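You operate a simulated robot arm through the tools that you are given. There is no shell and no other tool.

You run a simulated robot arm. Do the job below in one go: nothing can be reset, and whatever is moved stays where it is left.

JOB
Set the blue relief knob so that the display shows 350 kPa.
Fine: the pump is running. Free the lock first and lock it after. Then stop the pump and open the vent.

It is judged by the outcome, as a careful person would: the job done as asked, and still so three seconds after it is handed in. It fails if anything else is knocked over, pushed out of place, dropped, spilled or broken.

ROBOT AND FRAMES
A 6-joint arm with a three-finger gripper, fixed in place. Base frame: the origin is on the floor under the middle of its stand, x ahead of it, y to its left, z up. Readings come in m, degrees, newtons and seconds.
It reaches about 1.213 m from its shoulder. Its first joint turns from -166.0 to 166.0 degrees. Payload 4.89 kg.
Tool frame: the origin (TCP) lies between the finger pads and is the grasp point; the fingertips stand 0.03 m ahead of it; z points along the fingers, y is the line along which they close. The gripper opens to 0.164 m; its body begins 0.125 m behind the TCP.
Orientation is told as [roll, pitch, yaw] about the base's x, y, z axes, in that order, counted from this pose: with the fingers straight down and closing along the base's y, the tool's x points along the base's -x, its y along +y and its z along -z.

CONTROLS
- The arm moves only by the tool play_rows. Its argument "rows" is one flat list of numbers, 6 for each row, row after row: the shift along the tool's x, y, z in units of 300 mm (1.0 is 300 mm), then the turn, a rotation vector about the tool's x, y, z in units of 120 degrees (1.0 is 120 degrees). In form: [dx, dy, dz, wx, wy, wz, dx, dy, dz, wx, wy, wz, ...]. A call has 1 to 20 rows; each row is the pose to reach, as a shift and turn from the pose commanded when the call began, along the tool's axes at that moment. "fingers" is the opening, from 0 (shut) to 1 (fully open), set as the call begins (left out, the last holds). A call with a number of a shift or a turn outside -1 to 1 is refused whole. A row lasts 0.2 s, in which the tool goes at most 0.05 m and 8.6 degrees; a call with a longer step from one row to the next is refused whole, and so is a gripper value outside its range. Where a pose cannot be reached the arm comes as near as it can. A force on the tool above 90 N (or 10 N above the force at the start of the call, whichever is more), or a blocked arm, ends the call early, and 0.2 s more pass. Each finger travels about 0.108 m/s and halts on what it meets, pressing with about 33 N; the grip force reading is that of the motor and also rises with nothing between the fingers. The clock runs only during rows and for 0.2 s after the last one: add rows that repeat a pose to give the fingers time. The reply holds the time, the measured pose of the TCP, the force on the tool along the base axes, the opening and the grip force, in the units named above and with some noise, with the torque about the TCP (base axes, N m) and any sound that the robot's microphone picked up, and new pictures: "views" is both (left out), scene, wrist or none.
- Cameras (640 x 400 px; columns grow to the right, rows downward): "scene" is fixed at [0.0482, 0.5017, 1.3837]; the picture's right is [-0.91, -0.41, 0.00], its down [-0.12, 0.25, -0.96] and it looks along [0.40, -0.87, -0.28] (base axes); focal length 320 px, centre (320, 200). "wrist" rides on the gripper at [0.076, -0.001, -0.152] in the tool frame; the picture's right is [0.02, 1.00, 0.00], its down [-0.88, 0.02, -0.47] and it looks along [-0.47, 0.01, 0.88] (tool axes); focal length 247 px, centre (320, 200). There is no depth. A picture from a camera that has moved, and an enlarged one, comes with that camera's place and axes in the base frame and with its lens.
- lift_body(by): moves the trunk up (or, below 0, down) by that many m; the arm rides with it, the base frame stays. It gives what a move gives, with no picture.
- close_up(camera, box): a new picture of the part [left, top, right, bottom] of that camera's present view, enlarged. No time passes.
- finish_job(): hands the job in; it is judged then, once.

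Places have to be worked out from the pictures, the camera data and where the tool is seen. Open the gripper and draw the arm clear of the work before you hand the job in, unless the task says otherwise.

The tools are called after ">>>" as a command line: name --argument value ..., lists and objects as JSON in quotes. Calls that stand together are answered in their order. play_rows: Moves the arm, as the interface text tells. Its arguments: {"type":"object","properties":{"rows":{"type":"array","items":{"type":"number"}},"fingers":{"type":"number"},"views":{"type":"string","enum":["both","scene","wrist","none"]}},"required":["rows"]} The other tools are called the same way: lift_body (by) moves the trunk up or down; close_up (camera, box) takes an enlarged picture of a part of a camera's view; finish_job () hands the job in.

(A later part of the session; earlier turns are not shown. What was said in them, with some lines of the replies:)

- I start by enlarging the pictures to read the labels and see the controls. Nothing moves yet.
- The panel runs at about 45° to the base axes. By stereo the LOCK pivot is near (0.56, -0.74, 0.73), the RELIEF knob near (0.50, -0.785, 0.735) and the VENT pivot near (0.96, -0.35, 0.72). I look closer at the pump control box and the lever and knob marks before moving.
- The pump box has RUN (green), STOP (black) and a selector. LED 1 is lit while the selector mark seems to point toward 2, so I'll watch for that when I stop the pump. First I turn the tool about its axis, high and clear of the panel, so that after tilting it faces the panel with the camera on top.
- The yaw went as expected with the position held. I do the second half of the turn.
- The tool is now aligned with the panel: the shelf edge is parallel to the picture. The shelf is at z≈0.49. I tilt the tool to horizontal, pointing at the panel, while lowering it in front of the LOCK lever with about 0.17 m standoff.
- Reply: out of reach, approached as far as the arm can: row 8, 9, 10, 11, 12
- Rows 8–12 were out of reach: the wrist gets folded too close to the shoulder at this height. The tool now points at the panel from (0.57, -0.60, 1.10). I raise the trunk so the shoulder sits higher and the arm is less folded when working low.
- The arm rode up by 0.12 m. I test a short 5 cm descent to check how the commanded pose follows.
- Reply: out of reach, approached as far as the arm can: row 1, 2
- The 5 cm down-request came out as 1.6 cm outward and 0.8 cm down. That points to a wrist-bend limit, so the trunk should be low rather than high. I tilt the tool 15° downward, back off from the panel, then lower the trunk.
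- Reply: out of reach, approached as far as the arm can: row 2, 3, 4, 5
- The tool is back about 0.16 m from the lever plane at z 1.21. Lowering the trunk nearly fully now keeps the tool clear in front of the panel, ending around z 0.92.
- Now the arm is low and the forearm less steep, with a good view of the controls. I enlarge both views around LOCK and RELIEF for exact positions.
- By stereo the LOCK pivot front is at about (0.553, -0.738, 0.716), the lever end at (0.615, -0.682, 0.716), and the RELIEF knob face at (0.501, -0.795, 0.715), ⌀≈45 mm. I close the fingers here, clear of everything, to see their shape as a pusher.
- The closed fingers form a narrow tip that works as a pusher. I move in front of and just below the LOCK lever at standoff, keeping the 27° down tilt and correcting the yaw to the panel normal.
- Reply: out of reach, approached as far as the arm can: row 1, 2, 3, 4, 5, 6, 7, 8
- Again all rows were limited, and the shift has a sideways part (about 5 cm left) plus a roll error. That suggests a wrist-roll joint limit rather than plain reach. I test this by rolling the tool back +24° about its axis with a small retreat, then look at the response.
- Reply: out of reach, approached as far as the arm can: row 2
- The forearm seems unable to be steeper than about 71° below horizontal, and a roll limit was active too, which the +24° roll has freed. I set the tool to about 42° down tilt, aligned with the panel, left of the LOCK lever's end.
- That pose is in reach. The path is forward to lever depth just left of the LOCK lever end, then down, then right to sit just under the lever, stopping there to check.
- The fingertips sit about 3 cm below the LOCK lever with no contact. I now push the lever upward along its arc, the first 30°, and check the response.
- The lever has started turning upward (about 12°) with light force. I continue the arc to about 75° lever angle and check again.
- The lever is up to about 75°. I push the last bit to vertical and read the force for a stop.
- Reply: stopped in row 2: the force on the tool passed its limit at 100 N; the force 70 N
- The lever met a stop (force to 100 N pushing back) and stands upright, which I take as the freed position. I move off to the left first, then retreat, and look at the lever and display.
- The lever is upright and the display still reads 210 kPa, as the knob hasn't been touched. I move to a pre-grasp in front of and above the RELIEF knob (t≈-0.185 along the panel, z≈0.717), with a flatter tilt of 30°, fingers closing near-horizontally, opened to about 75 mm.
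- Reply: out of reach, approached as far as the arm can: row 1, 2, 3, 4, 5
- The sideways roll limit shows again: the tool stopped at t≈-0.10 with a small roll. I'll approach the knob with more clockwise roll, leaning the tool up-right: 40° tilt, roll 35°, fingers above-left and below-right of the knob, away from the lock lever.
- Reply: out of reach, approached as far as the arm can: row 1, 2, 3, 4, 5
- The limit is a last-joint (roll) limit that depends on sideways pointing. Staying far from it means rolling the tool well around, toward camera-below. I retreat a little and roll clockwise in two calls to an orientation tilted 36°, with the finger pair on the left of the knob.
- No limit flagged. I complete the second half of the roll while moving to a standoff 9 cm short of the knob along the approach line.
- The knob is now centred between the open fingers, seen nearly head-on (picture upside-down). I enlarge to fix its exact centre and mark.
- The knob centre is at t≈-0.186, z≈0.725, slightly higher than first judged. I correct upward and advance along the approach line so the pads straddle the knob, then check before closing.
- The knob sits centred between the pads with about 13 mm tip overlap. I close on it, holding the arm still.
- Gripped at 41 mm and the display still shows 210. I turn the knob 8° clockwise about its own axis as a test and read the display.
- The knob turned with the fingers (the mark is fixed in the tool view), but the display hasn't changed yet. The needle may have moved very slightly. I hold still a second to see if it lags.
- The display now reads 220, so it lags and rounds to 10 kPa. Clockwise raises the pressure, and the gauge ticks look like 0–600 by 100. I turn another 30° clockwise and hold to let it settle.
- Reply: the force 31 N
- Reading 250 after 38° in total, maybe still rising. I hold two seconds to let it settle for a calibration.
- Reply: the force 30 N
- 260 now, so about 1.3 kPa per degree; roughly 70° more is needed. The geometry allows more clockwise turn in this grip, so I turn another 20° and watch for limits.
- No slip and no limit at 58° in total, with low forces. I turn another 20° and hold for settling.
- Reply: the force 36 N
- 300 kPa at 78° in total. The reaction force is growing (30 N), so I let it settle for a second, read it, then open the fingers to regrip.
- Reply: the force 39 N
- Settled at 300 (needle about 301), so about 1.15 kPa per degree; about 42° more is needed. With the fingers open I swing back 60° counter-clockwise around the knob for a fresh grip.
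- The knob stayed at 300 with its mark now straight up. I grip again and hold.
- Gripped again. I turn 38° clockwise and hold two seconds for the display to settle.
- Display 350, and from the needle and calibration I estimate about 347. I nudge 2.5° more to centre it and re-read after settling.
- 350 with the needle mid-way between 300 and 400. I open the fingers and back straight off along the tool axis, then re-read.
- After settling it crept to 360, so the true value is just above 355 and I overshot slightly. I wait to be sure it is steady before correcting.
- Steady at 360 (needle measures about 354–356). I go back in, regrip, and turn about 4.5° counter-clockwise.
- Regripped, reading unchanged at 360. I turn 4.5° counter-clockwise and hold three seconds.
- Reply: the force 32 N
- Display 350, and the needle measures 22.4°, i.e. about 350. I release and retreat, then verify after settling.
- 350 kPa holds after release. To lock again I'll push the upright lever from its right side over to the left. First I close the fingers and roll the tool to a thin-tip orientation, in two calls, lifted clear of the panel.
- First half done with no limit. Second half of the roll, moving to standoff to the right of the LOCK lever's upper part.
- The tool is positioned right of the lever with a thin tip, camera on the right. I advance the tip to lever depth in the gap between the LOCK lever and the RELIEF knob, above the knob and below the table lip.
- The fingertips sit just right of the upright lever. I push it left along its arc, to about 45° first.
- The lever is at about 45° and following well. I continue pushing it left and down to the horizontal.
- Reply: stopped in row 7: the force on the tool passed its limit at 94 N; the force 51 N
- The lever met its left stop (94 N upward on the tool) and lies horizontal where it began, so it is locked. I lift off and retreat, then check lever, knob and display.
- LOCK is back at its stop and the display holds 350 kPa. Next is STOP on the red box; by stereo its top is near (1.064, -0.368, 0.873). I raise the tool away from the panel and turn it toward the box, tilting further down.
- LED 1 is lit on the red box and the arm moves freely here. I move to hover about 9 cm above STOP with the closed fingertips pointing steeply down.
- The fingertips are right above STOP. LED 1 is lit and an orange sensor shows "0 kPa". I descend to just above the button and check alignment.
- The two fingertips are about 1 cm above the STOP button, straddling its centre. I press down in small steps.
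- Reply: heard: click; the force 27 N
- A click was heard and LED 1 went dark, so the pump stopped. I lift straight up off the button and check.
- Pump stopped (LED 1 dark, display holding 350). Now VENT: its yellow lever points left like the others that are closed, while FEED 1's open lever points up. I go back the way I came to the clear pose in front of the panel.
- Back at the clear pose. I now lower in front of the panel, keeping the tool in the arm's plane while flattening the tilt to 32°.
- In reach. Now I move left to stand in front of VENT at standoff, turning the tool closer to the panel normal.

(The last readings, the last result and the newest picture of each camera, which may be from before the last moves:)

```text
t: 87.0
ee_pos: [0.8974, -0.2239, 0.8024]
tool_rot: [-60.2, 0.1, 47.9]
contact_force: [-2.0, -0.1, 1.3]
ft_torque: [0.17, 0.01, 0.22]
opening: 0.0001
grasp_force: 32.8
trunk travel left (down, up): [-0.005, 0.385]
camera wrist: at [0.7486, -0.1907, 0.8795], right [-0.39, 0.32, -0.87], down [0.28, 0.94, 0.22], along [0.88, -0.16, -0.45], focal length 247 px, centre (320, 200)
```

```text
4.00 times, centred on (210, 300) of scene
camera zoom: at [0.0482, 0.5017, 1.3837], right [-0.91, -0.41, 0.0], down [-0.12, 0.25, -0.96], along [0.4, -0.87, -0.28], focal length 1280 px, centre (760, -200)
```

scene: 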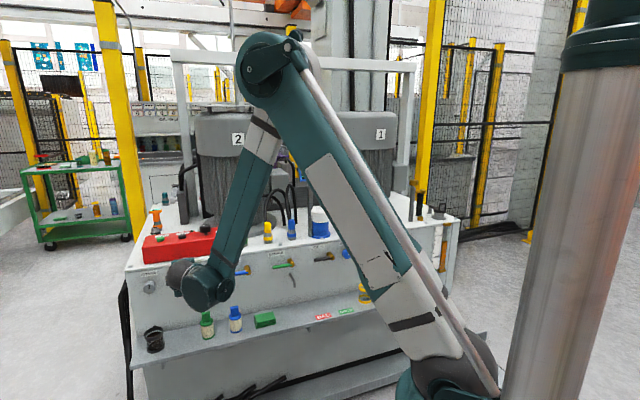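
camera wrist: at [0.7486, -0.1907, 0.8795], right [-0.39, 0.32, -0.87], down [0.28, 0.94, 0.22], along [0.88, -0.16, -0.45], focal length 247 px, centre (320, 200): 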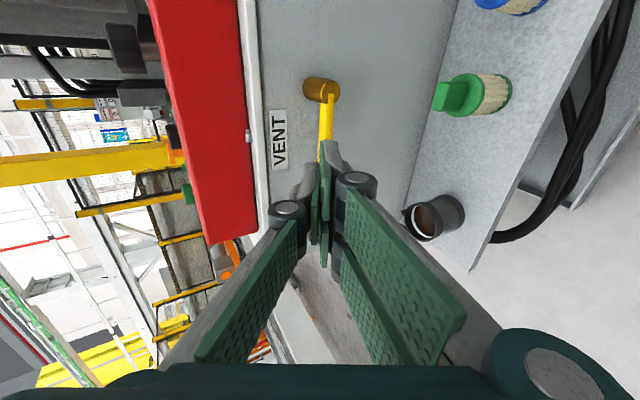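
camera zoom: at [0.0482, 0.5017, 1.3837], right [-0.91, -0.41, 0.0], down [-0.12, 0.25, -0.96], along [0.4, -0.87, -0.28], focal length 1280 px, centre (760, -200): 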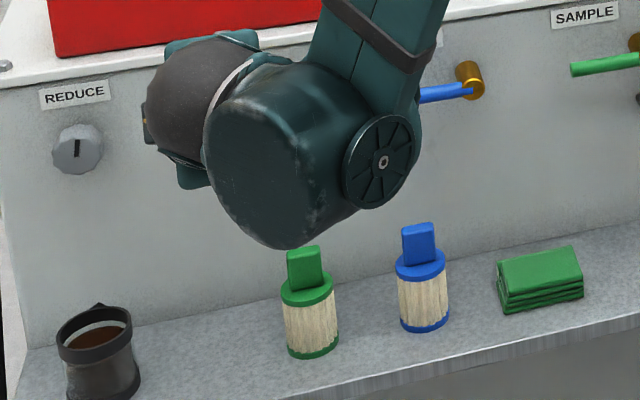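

The arm hides VENT from the scene camera, but the wrist camera sees its pivot and lever. I enlarge for exact positions.

>>> close_up --camera "wrist" --box '[240, 60, 432, 180]'

```text
3.33 times, centred on (336, 120) of wrist
camera zoom: at [0.7486, -0.1907, 0.8795], right [-0.39, 0.32, -0.87], down [0.28, 0.94, 0.22], along [0.88, -0.16, -0.45], focal length 823 px, centre (267, 467)
```

zoom: 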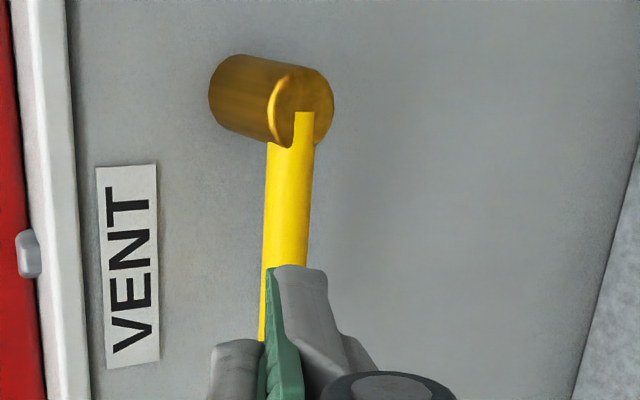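

VENT pivot is at t≈0.455, z≈0.715, with its lever pointing left to t≈0.54. I go down below lever level at standoff (above the bottles, whose tops are near z 0.61) and then forward under the lever.

>>> play_rows --rows '[-0.0057, 0.0835, 0.0679, 0, 0, 0, -0.0114, 0.167, 0.1359, 0, 0, 0, -0.017, 0.2505, 0.2038, 0, 0, 0, -0.0227, 0.334, 0.2717, 0, 0, 0, -0.0161, 0.2911, 0.3466, 0, 0, 0, -0.0095, 0.2482, 0.4215, 0, 0, 0, -0.0029, 0.2052, 0.4964, 0, 0, 0, 0.0037, 0.1623, 0.5713, 0, 0, 0]' --views "both"

>>> close_up --camera "wrist" --box '[240, 60, 432, 180]'

```text
t: 88.8
ee_pos: [0.9906, -0.3053, 0.6699]
tool_rot: [-60.2, 0.2, 48.0]
contact_force: [-0.6, 1.0, 0.6]
ft_torque: [0.01, 0.0, -0.01]
opening: 0.0
grasp_force: 32.8
trunk travel left (down, up): [-0.005, 0.385]
camera wrist: at [0.8416, -0.2733, 0.7478], right [-0.39, 0.32, -0.87], down [0.28, 0.94, 0.22], along [0.88, -0.16, -0.45], focal length 247 px, centre (320, 200)
```

scene: 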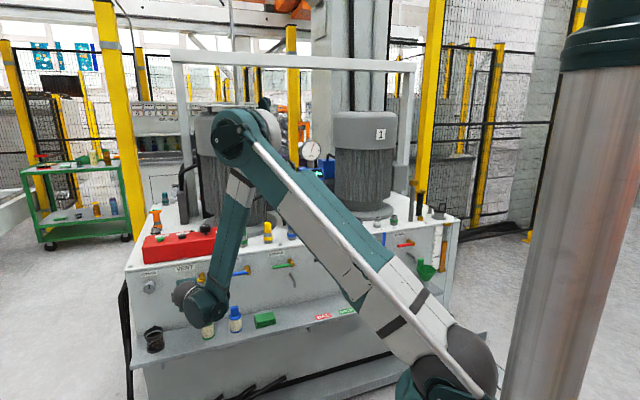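
wrist: 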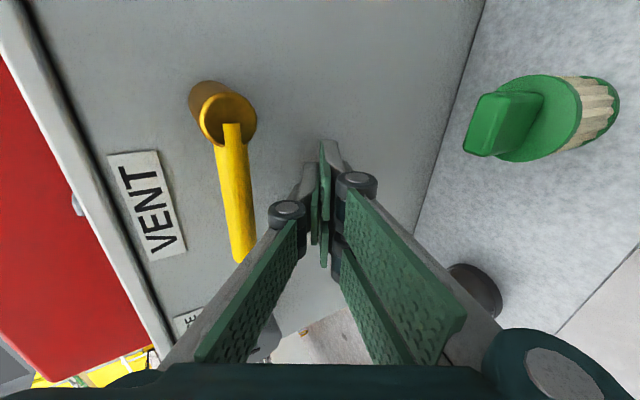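

```text
3.33 times, centred on (336, 120) of wrist
camera zoom: at [0.8416, -0.2733, 0.7478], right [-0.39, 0.32, -0.87], down [0.28, 0.94, 0.22], along [0.88, -0.16, -0.45], focal length 823 px, centre (267, 467)
```

zoom: 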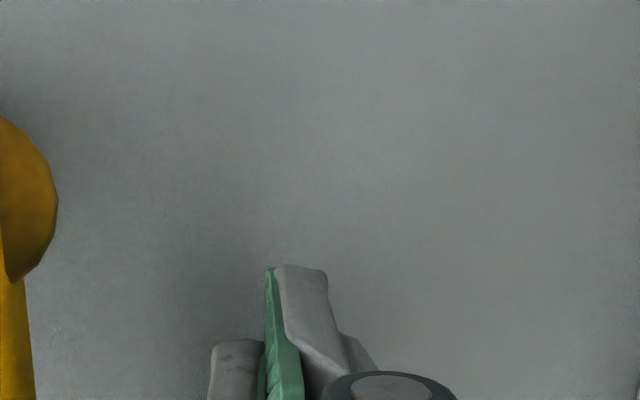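

The fingertips are under the VENT lever, clear of everything. I push it upward along its arc, first to about 45°.

>>> play_rows --rows '[0, -0.0573, -0.0328, 0, 0, 0, 0, -0.1146, -0.0656, 0, 0, 0, -0.004, -0.131, -0.0746, 0, 0, 0, -0.008, -0.1473, -0.0836, 0, 0, 0, -0.0075, -0.1659, -0.0943, 0, 0, 0, -0.007, -0.1845, -0.105, 0, 0, 0, -0.0067, -0.1981, -0.1129, 0, 0, 0, -0.0063, -0.2117, -0.1207, 0, 0, 0]' --views "both"

```text
t: 90.6
ee_pos: [0.9915, -0.3048, 0.744]
tool_rot: [-60.0, 0.2, 48.0]
contact_force: [-0.4, 0.4, -0.1]
ft_torque: [-0.01, 0.06, 0.0]
opening: 0.0
grasp_force: 33.2
trunk travel left (down, up): [-0.005, 0.385]
camera wrist: at [0.8434, -0.2729, 0.8224], right [-0.39, 0.32, -0.87], down [0.28, 0.94, 0.22], along [0.88, -0.16, -0.45], focal length 247 px, centre (320, 200)
```

scene: 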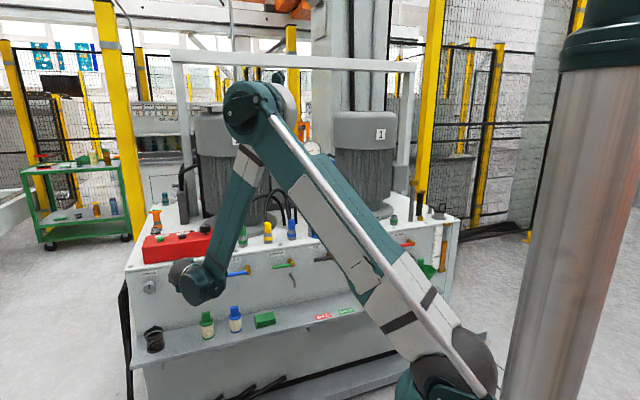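
wrist: 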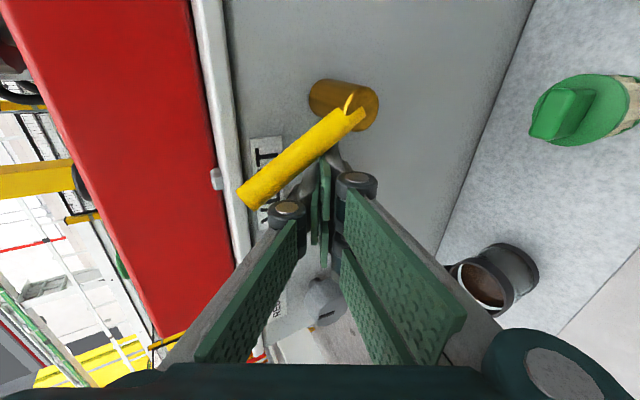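

The VENT lever is at roughly 50°. I continue the arc up and to the right toward vertical.

>>> play_rows --rows '[0.0012, -0.0133, -0.0077, 0, 0, 0, 0.0023, -0.0266, -0.0154, 0, 0, 0, 0.0105, -0.0428, -0.0254, 0, 0, 0, 0.0186, -0.0589, -0.0354, 0, 0, 0, 0.0344, -0.0741, -0.0455, 0, 0, 0, 0.0502, -0.0892, -0.0555, 0, 0, 0]' --views "wrist"

```text
t: 92.0
ee_pos: [0.9796, -0.3177, 0.7752]
tool_rot: [-59.9, 0.2, 48.0]
contact_force: [0.1, 0.3, -0.7]
ft_torque: [-0.04, 0.0, -0.02]
opening: 0.0001
grasp_force: 33.4
trunk travel left (down, up): [-0.005, 0.385]
camera wrist: at [0.8315, -0.2837, 0.8535], right [-0.39, 0.32, -0.87], down [0.28, 0.94, 0.22], along [0.88, -0.16, -0.45], focal length 247 px, centre (320, 200)
```

wrist: 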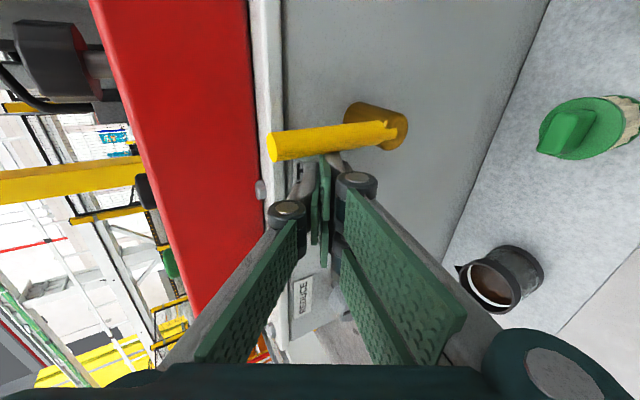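

The VENT lever is nearly upright (about 85°). I push a little further right in small steps until it meets its stop.

>>> play_rows --rows '[0.0133, 0.0005, -0.0009, 0, 0, 0, 0.0266, 0.001, -0.0018, 0, 0, 0, 0.04, 0.0015, -0.0027, 0, 0, 0]' --views "wrist"

```text
t: 92.8
ee_pos: [0.9776, -0.3182, 0.7753]
tool_rot: [-60.1, 0.2, 48.4]
contact_force: [71.5, 41.1, 10.0]
ft_torque: [-0.13, -0.07, 0.39]
opening: 0.0
grasp_force: 33.4
trunk travel left (down, up): [-0.005, 0.385]
camera wrist: at [0.8282, -0.2867, 0.8534], right [-0.39, 0.31, -0.87], down [0.27, 0.94, 0.22], along [0.88, -0.15, -0.45], focal length 247 px, centre (320, 200)
```

wrist: 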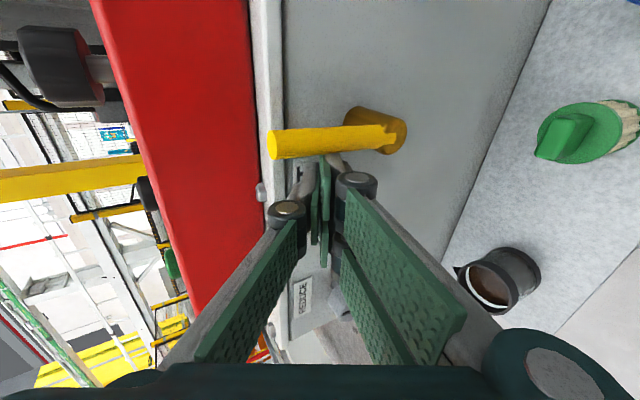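

The lever is hard against its stop (80 N), so VENT is fully open. I move left off the lever, retreat, and check it.

>>> play_rows --rows '[-0.0399, -0.0015, 0.0027, 0, 0, 0, -0.0997, -0.0038, 0.0067, 0, 0, 0, -0.1112, 0.0705, -0.123, 0, 0, 0, -0.1227, 0.1448, -0.2527, 0, 0, 0, -0.1304, 0.1075, -0.3889, 0, 0, 0]' --views "both"

>>> close_up --camera "scene" --box '[280, 130, 360, 180]'

```text
t: 94.0
ee_pos: [0.912, -0.2175, 0.8051]
tool_rot: [-60.0, 0.2, 47.8]
contact_force: [1.4, -0.6, -1.4]
ft_torque: [-0.09, -0.03, -0.05]
opening: 0.0
grasp_force: 32.6
trunk travel left (down, up): [-0.005, 0.385]
camera wrist: at [0.764, -0.1851, 0.8832], right [-0.39, 0.32, -0.87], down [0.28, 0.94, 0.22], along [0.88, -0.16, -0.45], focal length 247 px, centre (320, 200)
```

scene: 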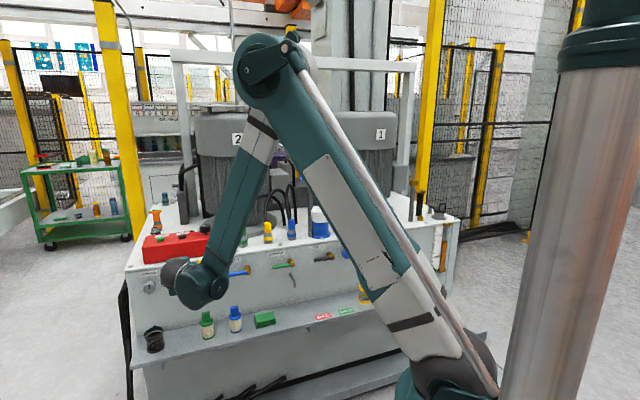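
wrist: 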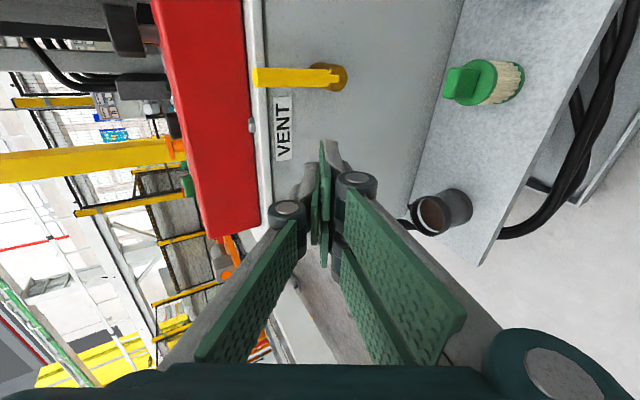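

```text
8.00 times, centred on (320, 155) of scene
camera zoom: at [0.0482, 0.5017, 1.3837], right [-0.91, -0.41, 0.0], down [-0.12, 0.25, -0.96], along [0.4, -0.87, -0.28], focal length 2559 px, centre (320, 560)
```

zoom: 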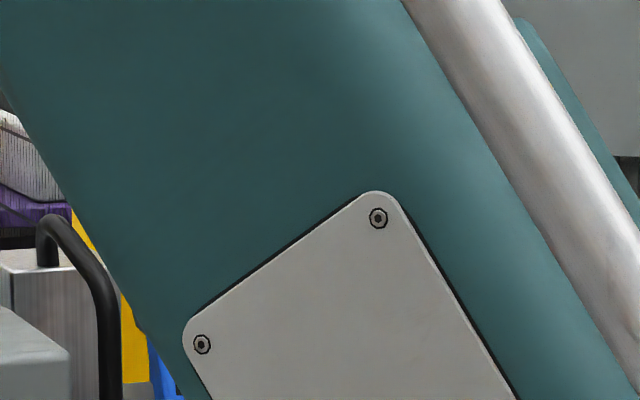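

VENT's lever is upright now. I withdraw the arm the way it came so the scene camera can see the panel and display again.

>>> play_rows --rows '[0.1143, 0.0062, -0.0629, -0.0028, -0.0167, -0.01, 0.2287, 0.0124, -0.1258, -0.0055, -0.0333, -0.02, 0.343, 0.0187, -0.1887, -0.0083, -0.05, -0.0301, 0.4573, 0.0249, -0.2515, -0.011, -0.0667, -0.0401, 0.5717, 0.0311, -0.3144, -0.0138, -0.0833, -0.0501, 0.686, 0.0373, -0.3773, -0.0165, -0.1, -0.0601]' --views "none"

>>> play_rows --rows '[0.0439, -0.0981, -0.0401, -0.018, 0.0022, 0.0017, 0.0878, -0.1962, -0.0802, -0.0361, 0.0044, 0.0035, 0.1317, -0.2944, -0.1204, -0.0542, 0.0066, 0.0052, 0.1755, -0.3925, -0.1605, -0.0722, 0.0087, 0.0069, 0.2194, -0.4906, -0.2006, -0.0903, 0.0109, 0.0087, 0.2633, -0.5887, -0.2407, -0.1083, 0.0131, 0.0104]' --views "scene"

>>> close_up --camera "scene" --box '[280, 130, 360, 180]'

>>> close_up --camera "scene" --box '[130, 210, 290, 310]'

>>> close_up --camera "scene" --box '[270, 200, 430, 300]'

```text
t: 95.4
ee_pos: [0.6973, -0.2989, 0.8518]
tool_rot: [-57.9, 0.1, 62.0]
contact_force: [2.1, -0.5, -1.6]
ft_torque: [-0.02, 0.06, -0.13]
opening: 0.0
grasp_force: 33.1
trunk travel left (down, up): [-0.005, 0.385]
```

```text
t: 96.8
ee_pos: [0.6878, -0.3841, 1.0417]
tool_rot: [-45.0, 0.2, 60.0]
contact_force: [0.3, -0.5, -0.4]
ft_torque: [0.01, 0.05, -0.05]
opening: 0.0
grasp_force: 33.0
trunk travel left (down, up): [-0.005, 0.385]
```

scene: 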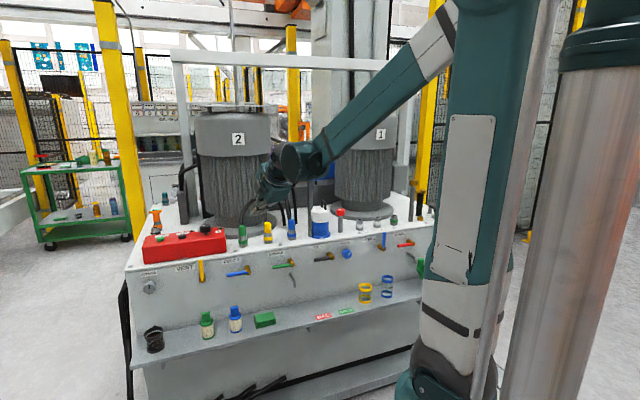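

```text
8.00 times, centred on (320, 155) of scene
camera zoom: at [0.0482, 0.5017, 1.3837], right [-0.91, -0.41, 0.0], down [-0.12, 0.25, -0.96], along [0.4, -0.87, -0.28], focal length 2559 px, centre (320, 560)
```

zoom: 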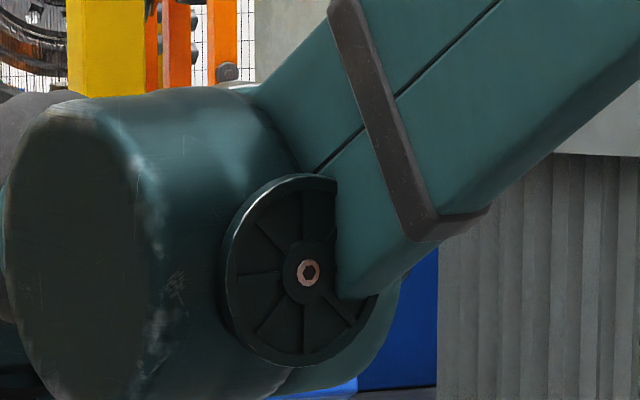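

```text
4.00 times, centred on (210, 260) of scene
camera zoom: at [0.0482, 0.5017, 1.3837], right [-0.91, -0.41, 0.0], down [-0.12, 0.25, -0.96], along [0.4, -0.87, -0.28], focal length 1280 px, centre (760, -40)
```

zoom: 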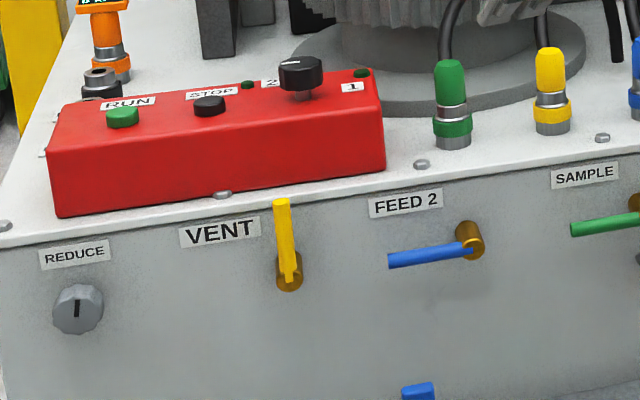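

```text
4.00 times, centred on (350, 250) of scene
camera zoom: at [0.0482, 0.5017, 1.3837], right [-0.91, -0.41, 0.0], down [-0.12, 0.25, -0.96], along [0.4, -0.87, -0.28], focal length 1280 px, centre (200, 0)
```

zoom: 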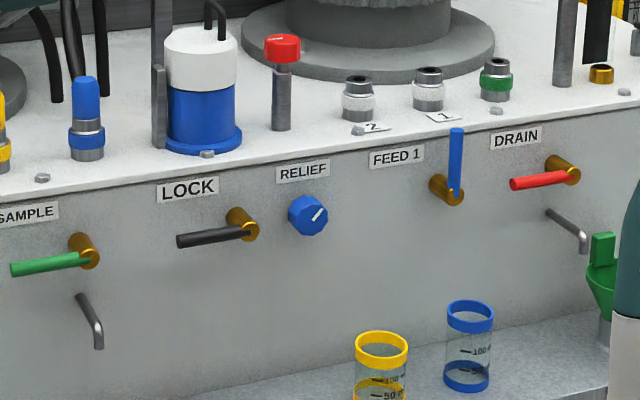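

All levers look right: VENT up, LOCK left, both LEDs dark. I raise and pull back the arm toward its start area and open the gripper, then check the display.

>>> play_rows --rows '[-0.0025, -0.0257, -0.1233, 0, 0, 0, -0.0049, -0.0513, -0.2465, 0, 0, 0, -0.0074, -0.077, -0.3698, 0, 0, 0, -0.0098, -0.1026, -0.493, 0, 0, 0, -0.0123, -0.1283, -0.6163, 0, 0, 0, -0.0123, -0.1283, -0.6163, 0, 0, 0]' --fingers 1 --views "both"

>>> close_up --camera "scene" --box '[280, 130, 360, 180]'

```text
t: 98.2
ee_pos: [0.6008, -0.3284, 1.1998]
tool_rot: [-45.0, 0.2, 59.8]
contact_force: [0.3, -0.2, 0.3]
ft_torque: [0.02, 0.06, 0.03]
opening: 0.164
grasp_force: 0.1
trunk travel left (down, up): [-0.005, 0.385]
camera wrist: at [0.4713, -0.3408, 1.3103], right [-0.62, 0.33, -0.71], down [0.14, 0.94, 0.32], along [0.77, 0.1, -0.63], focal length 247 px, centre (320, 200)
```

scene: 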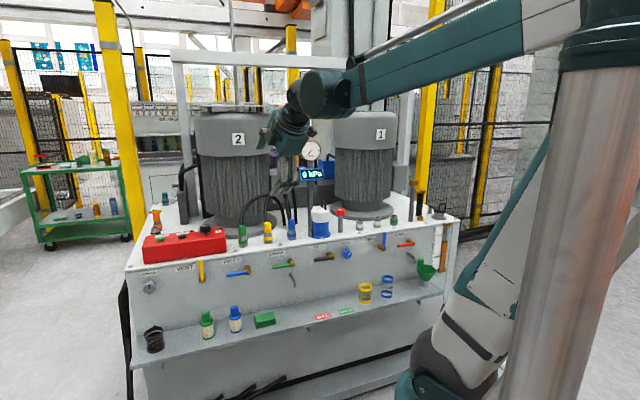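
wrist: 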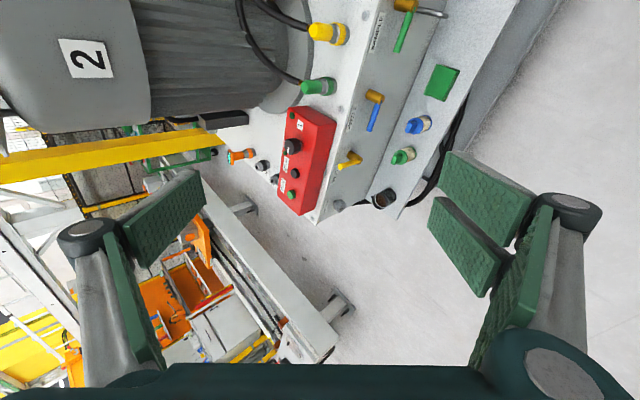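

```text
8.00 times, centred on (320, 155) of scene
camera zoom: at [0.0482, 0.5017, 1.3837], right [-0.91, -0.41, 0.0], down [-0.12, 0.25, -0.96], along [0.4, -0.87, -0.28], focal length 2559 px, centre (320, 560)
```

zoom: 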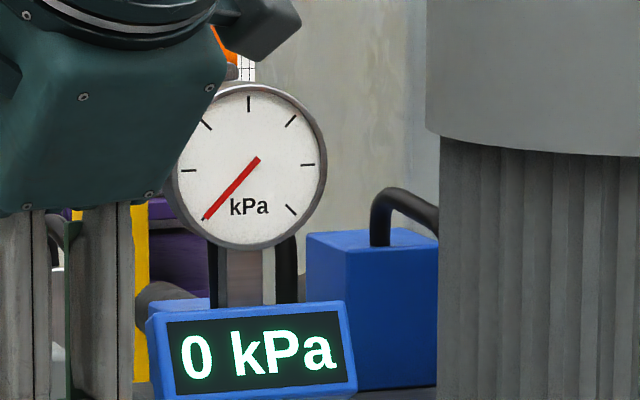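

The display is at 0 kPa, so the vent is open. The relief knob was set and locked at 350, the pump is stopped with both LEDs dark, the gripper is open, the arm is clear, and nothing else has moved. I hand the job in.

>>> finish_job

```text
The job is handed in.
```

The blue relief knob is set to 350 kPa and locked, the pump is stopped and the vent is open. I handed the job in with the gripper open and the arm clear of the panel.

- **Relief setting:** I freed the lock first, then turned the knob clockwise. It overshot to 360, so I turned it back a few degrees. The display then held 350 after I let go of the knob and after I locked it. It shows tens only, and the gauge needle also sat at about 350.
- **Lock:** the lever is back against its original stop.
- **Pump:** pressing STOP gave a click and the "1" light went out. The selector was pointing at 2 throughout; I left it alone because STOP worked as it was.
- **Vent:** the lever is upright against its stop, and the display now reads 0 kPa because the pressure has been released.

In the final camera views, nothing else on the bench or shelf looked moved.
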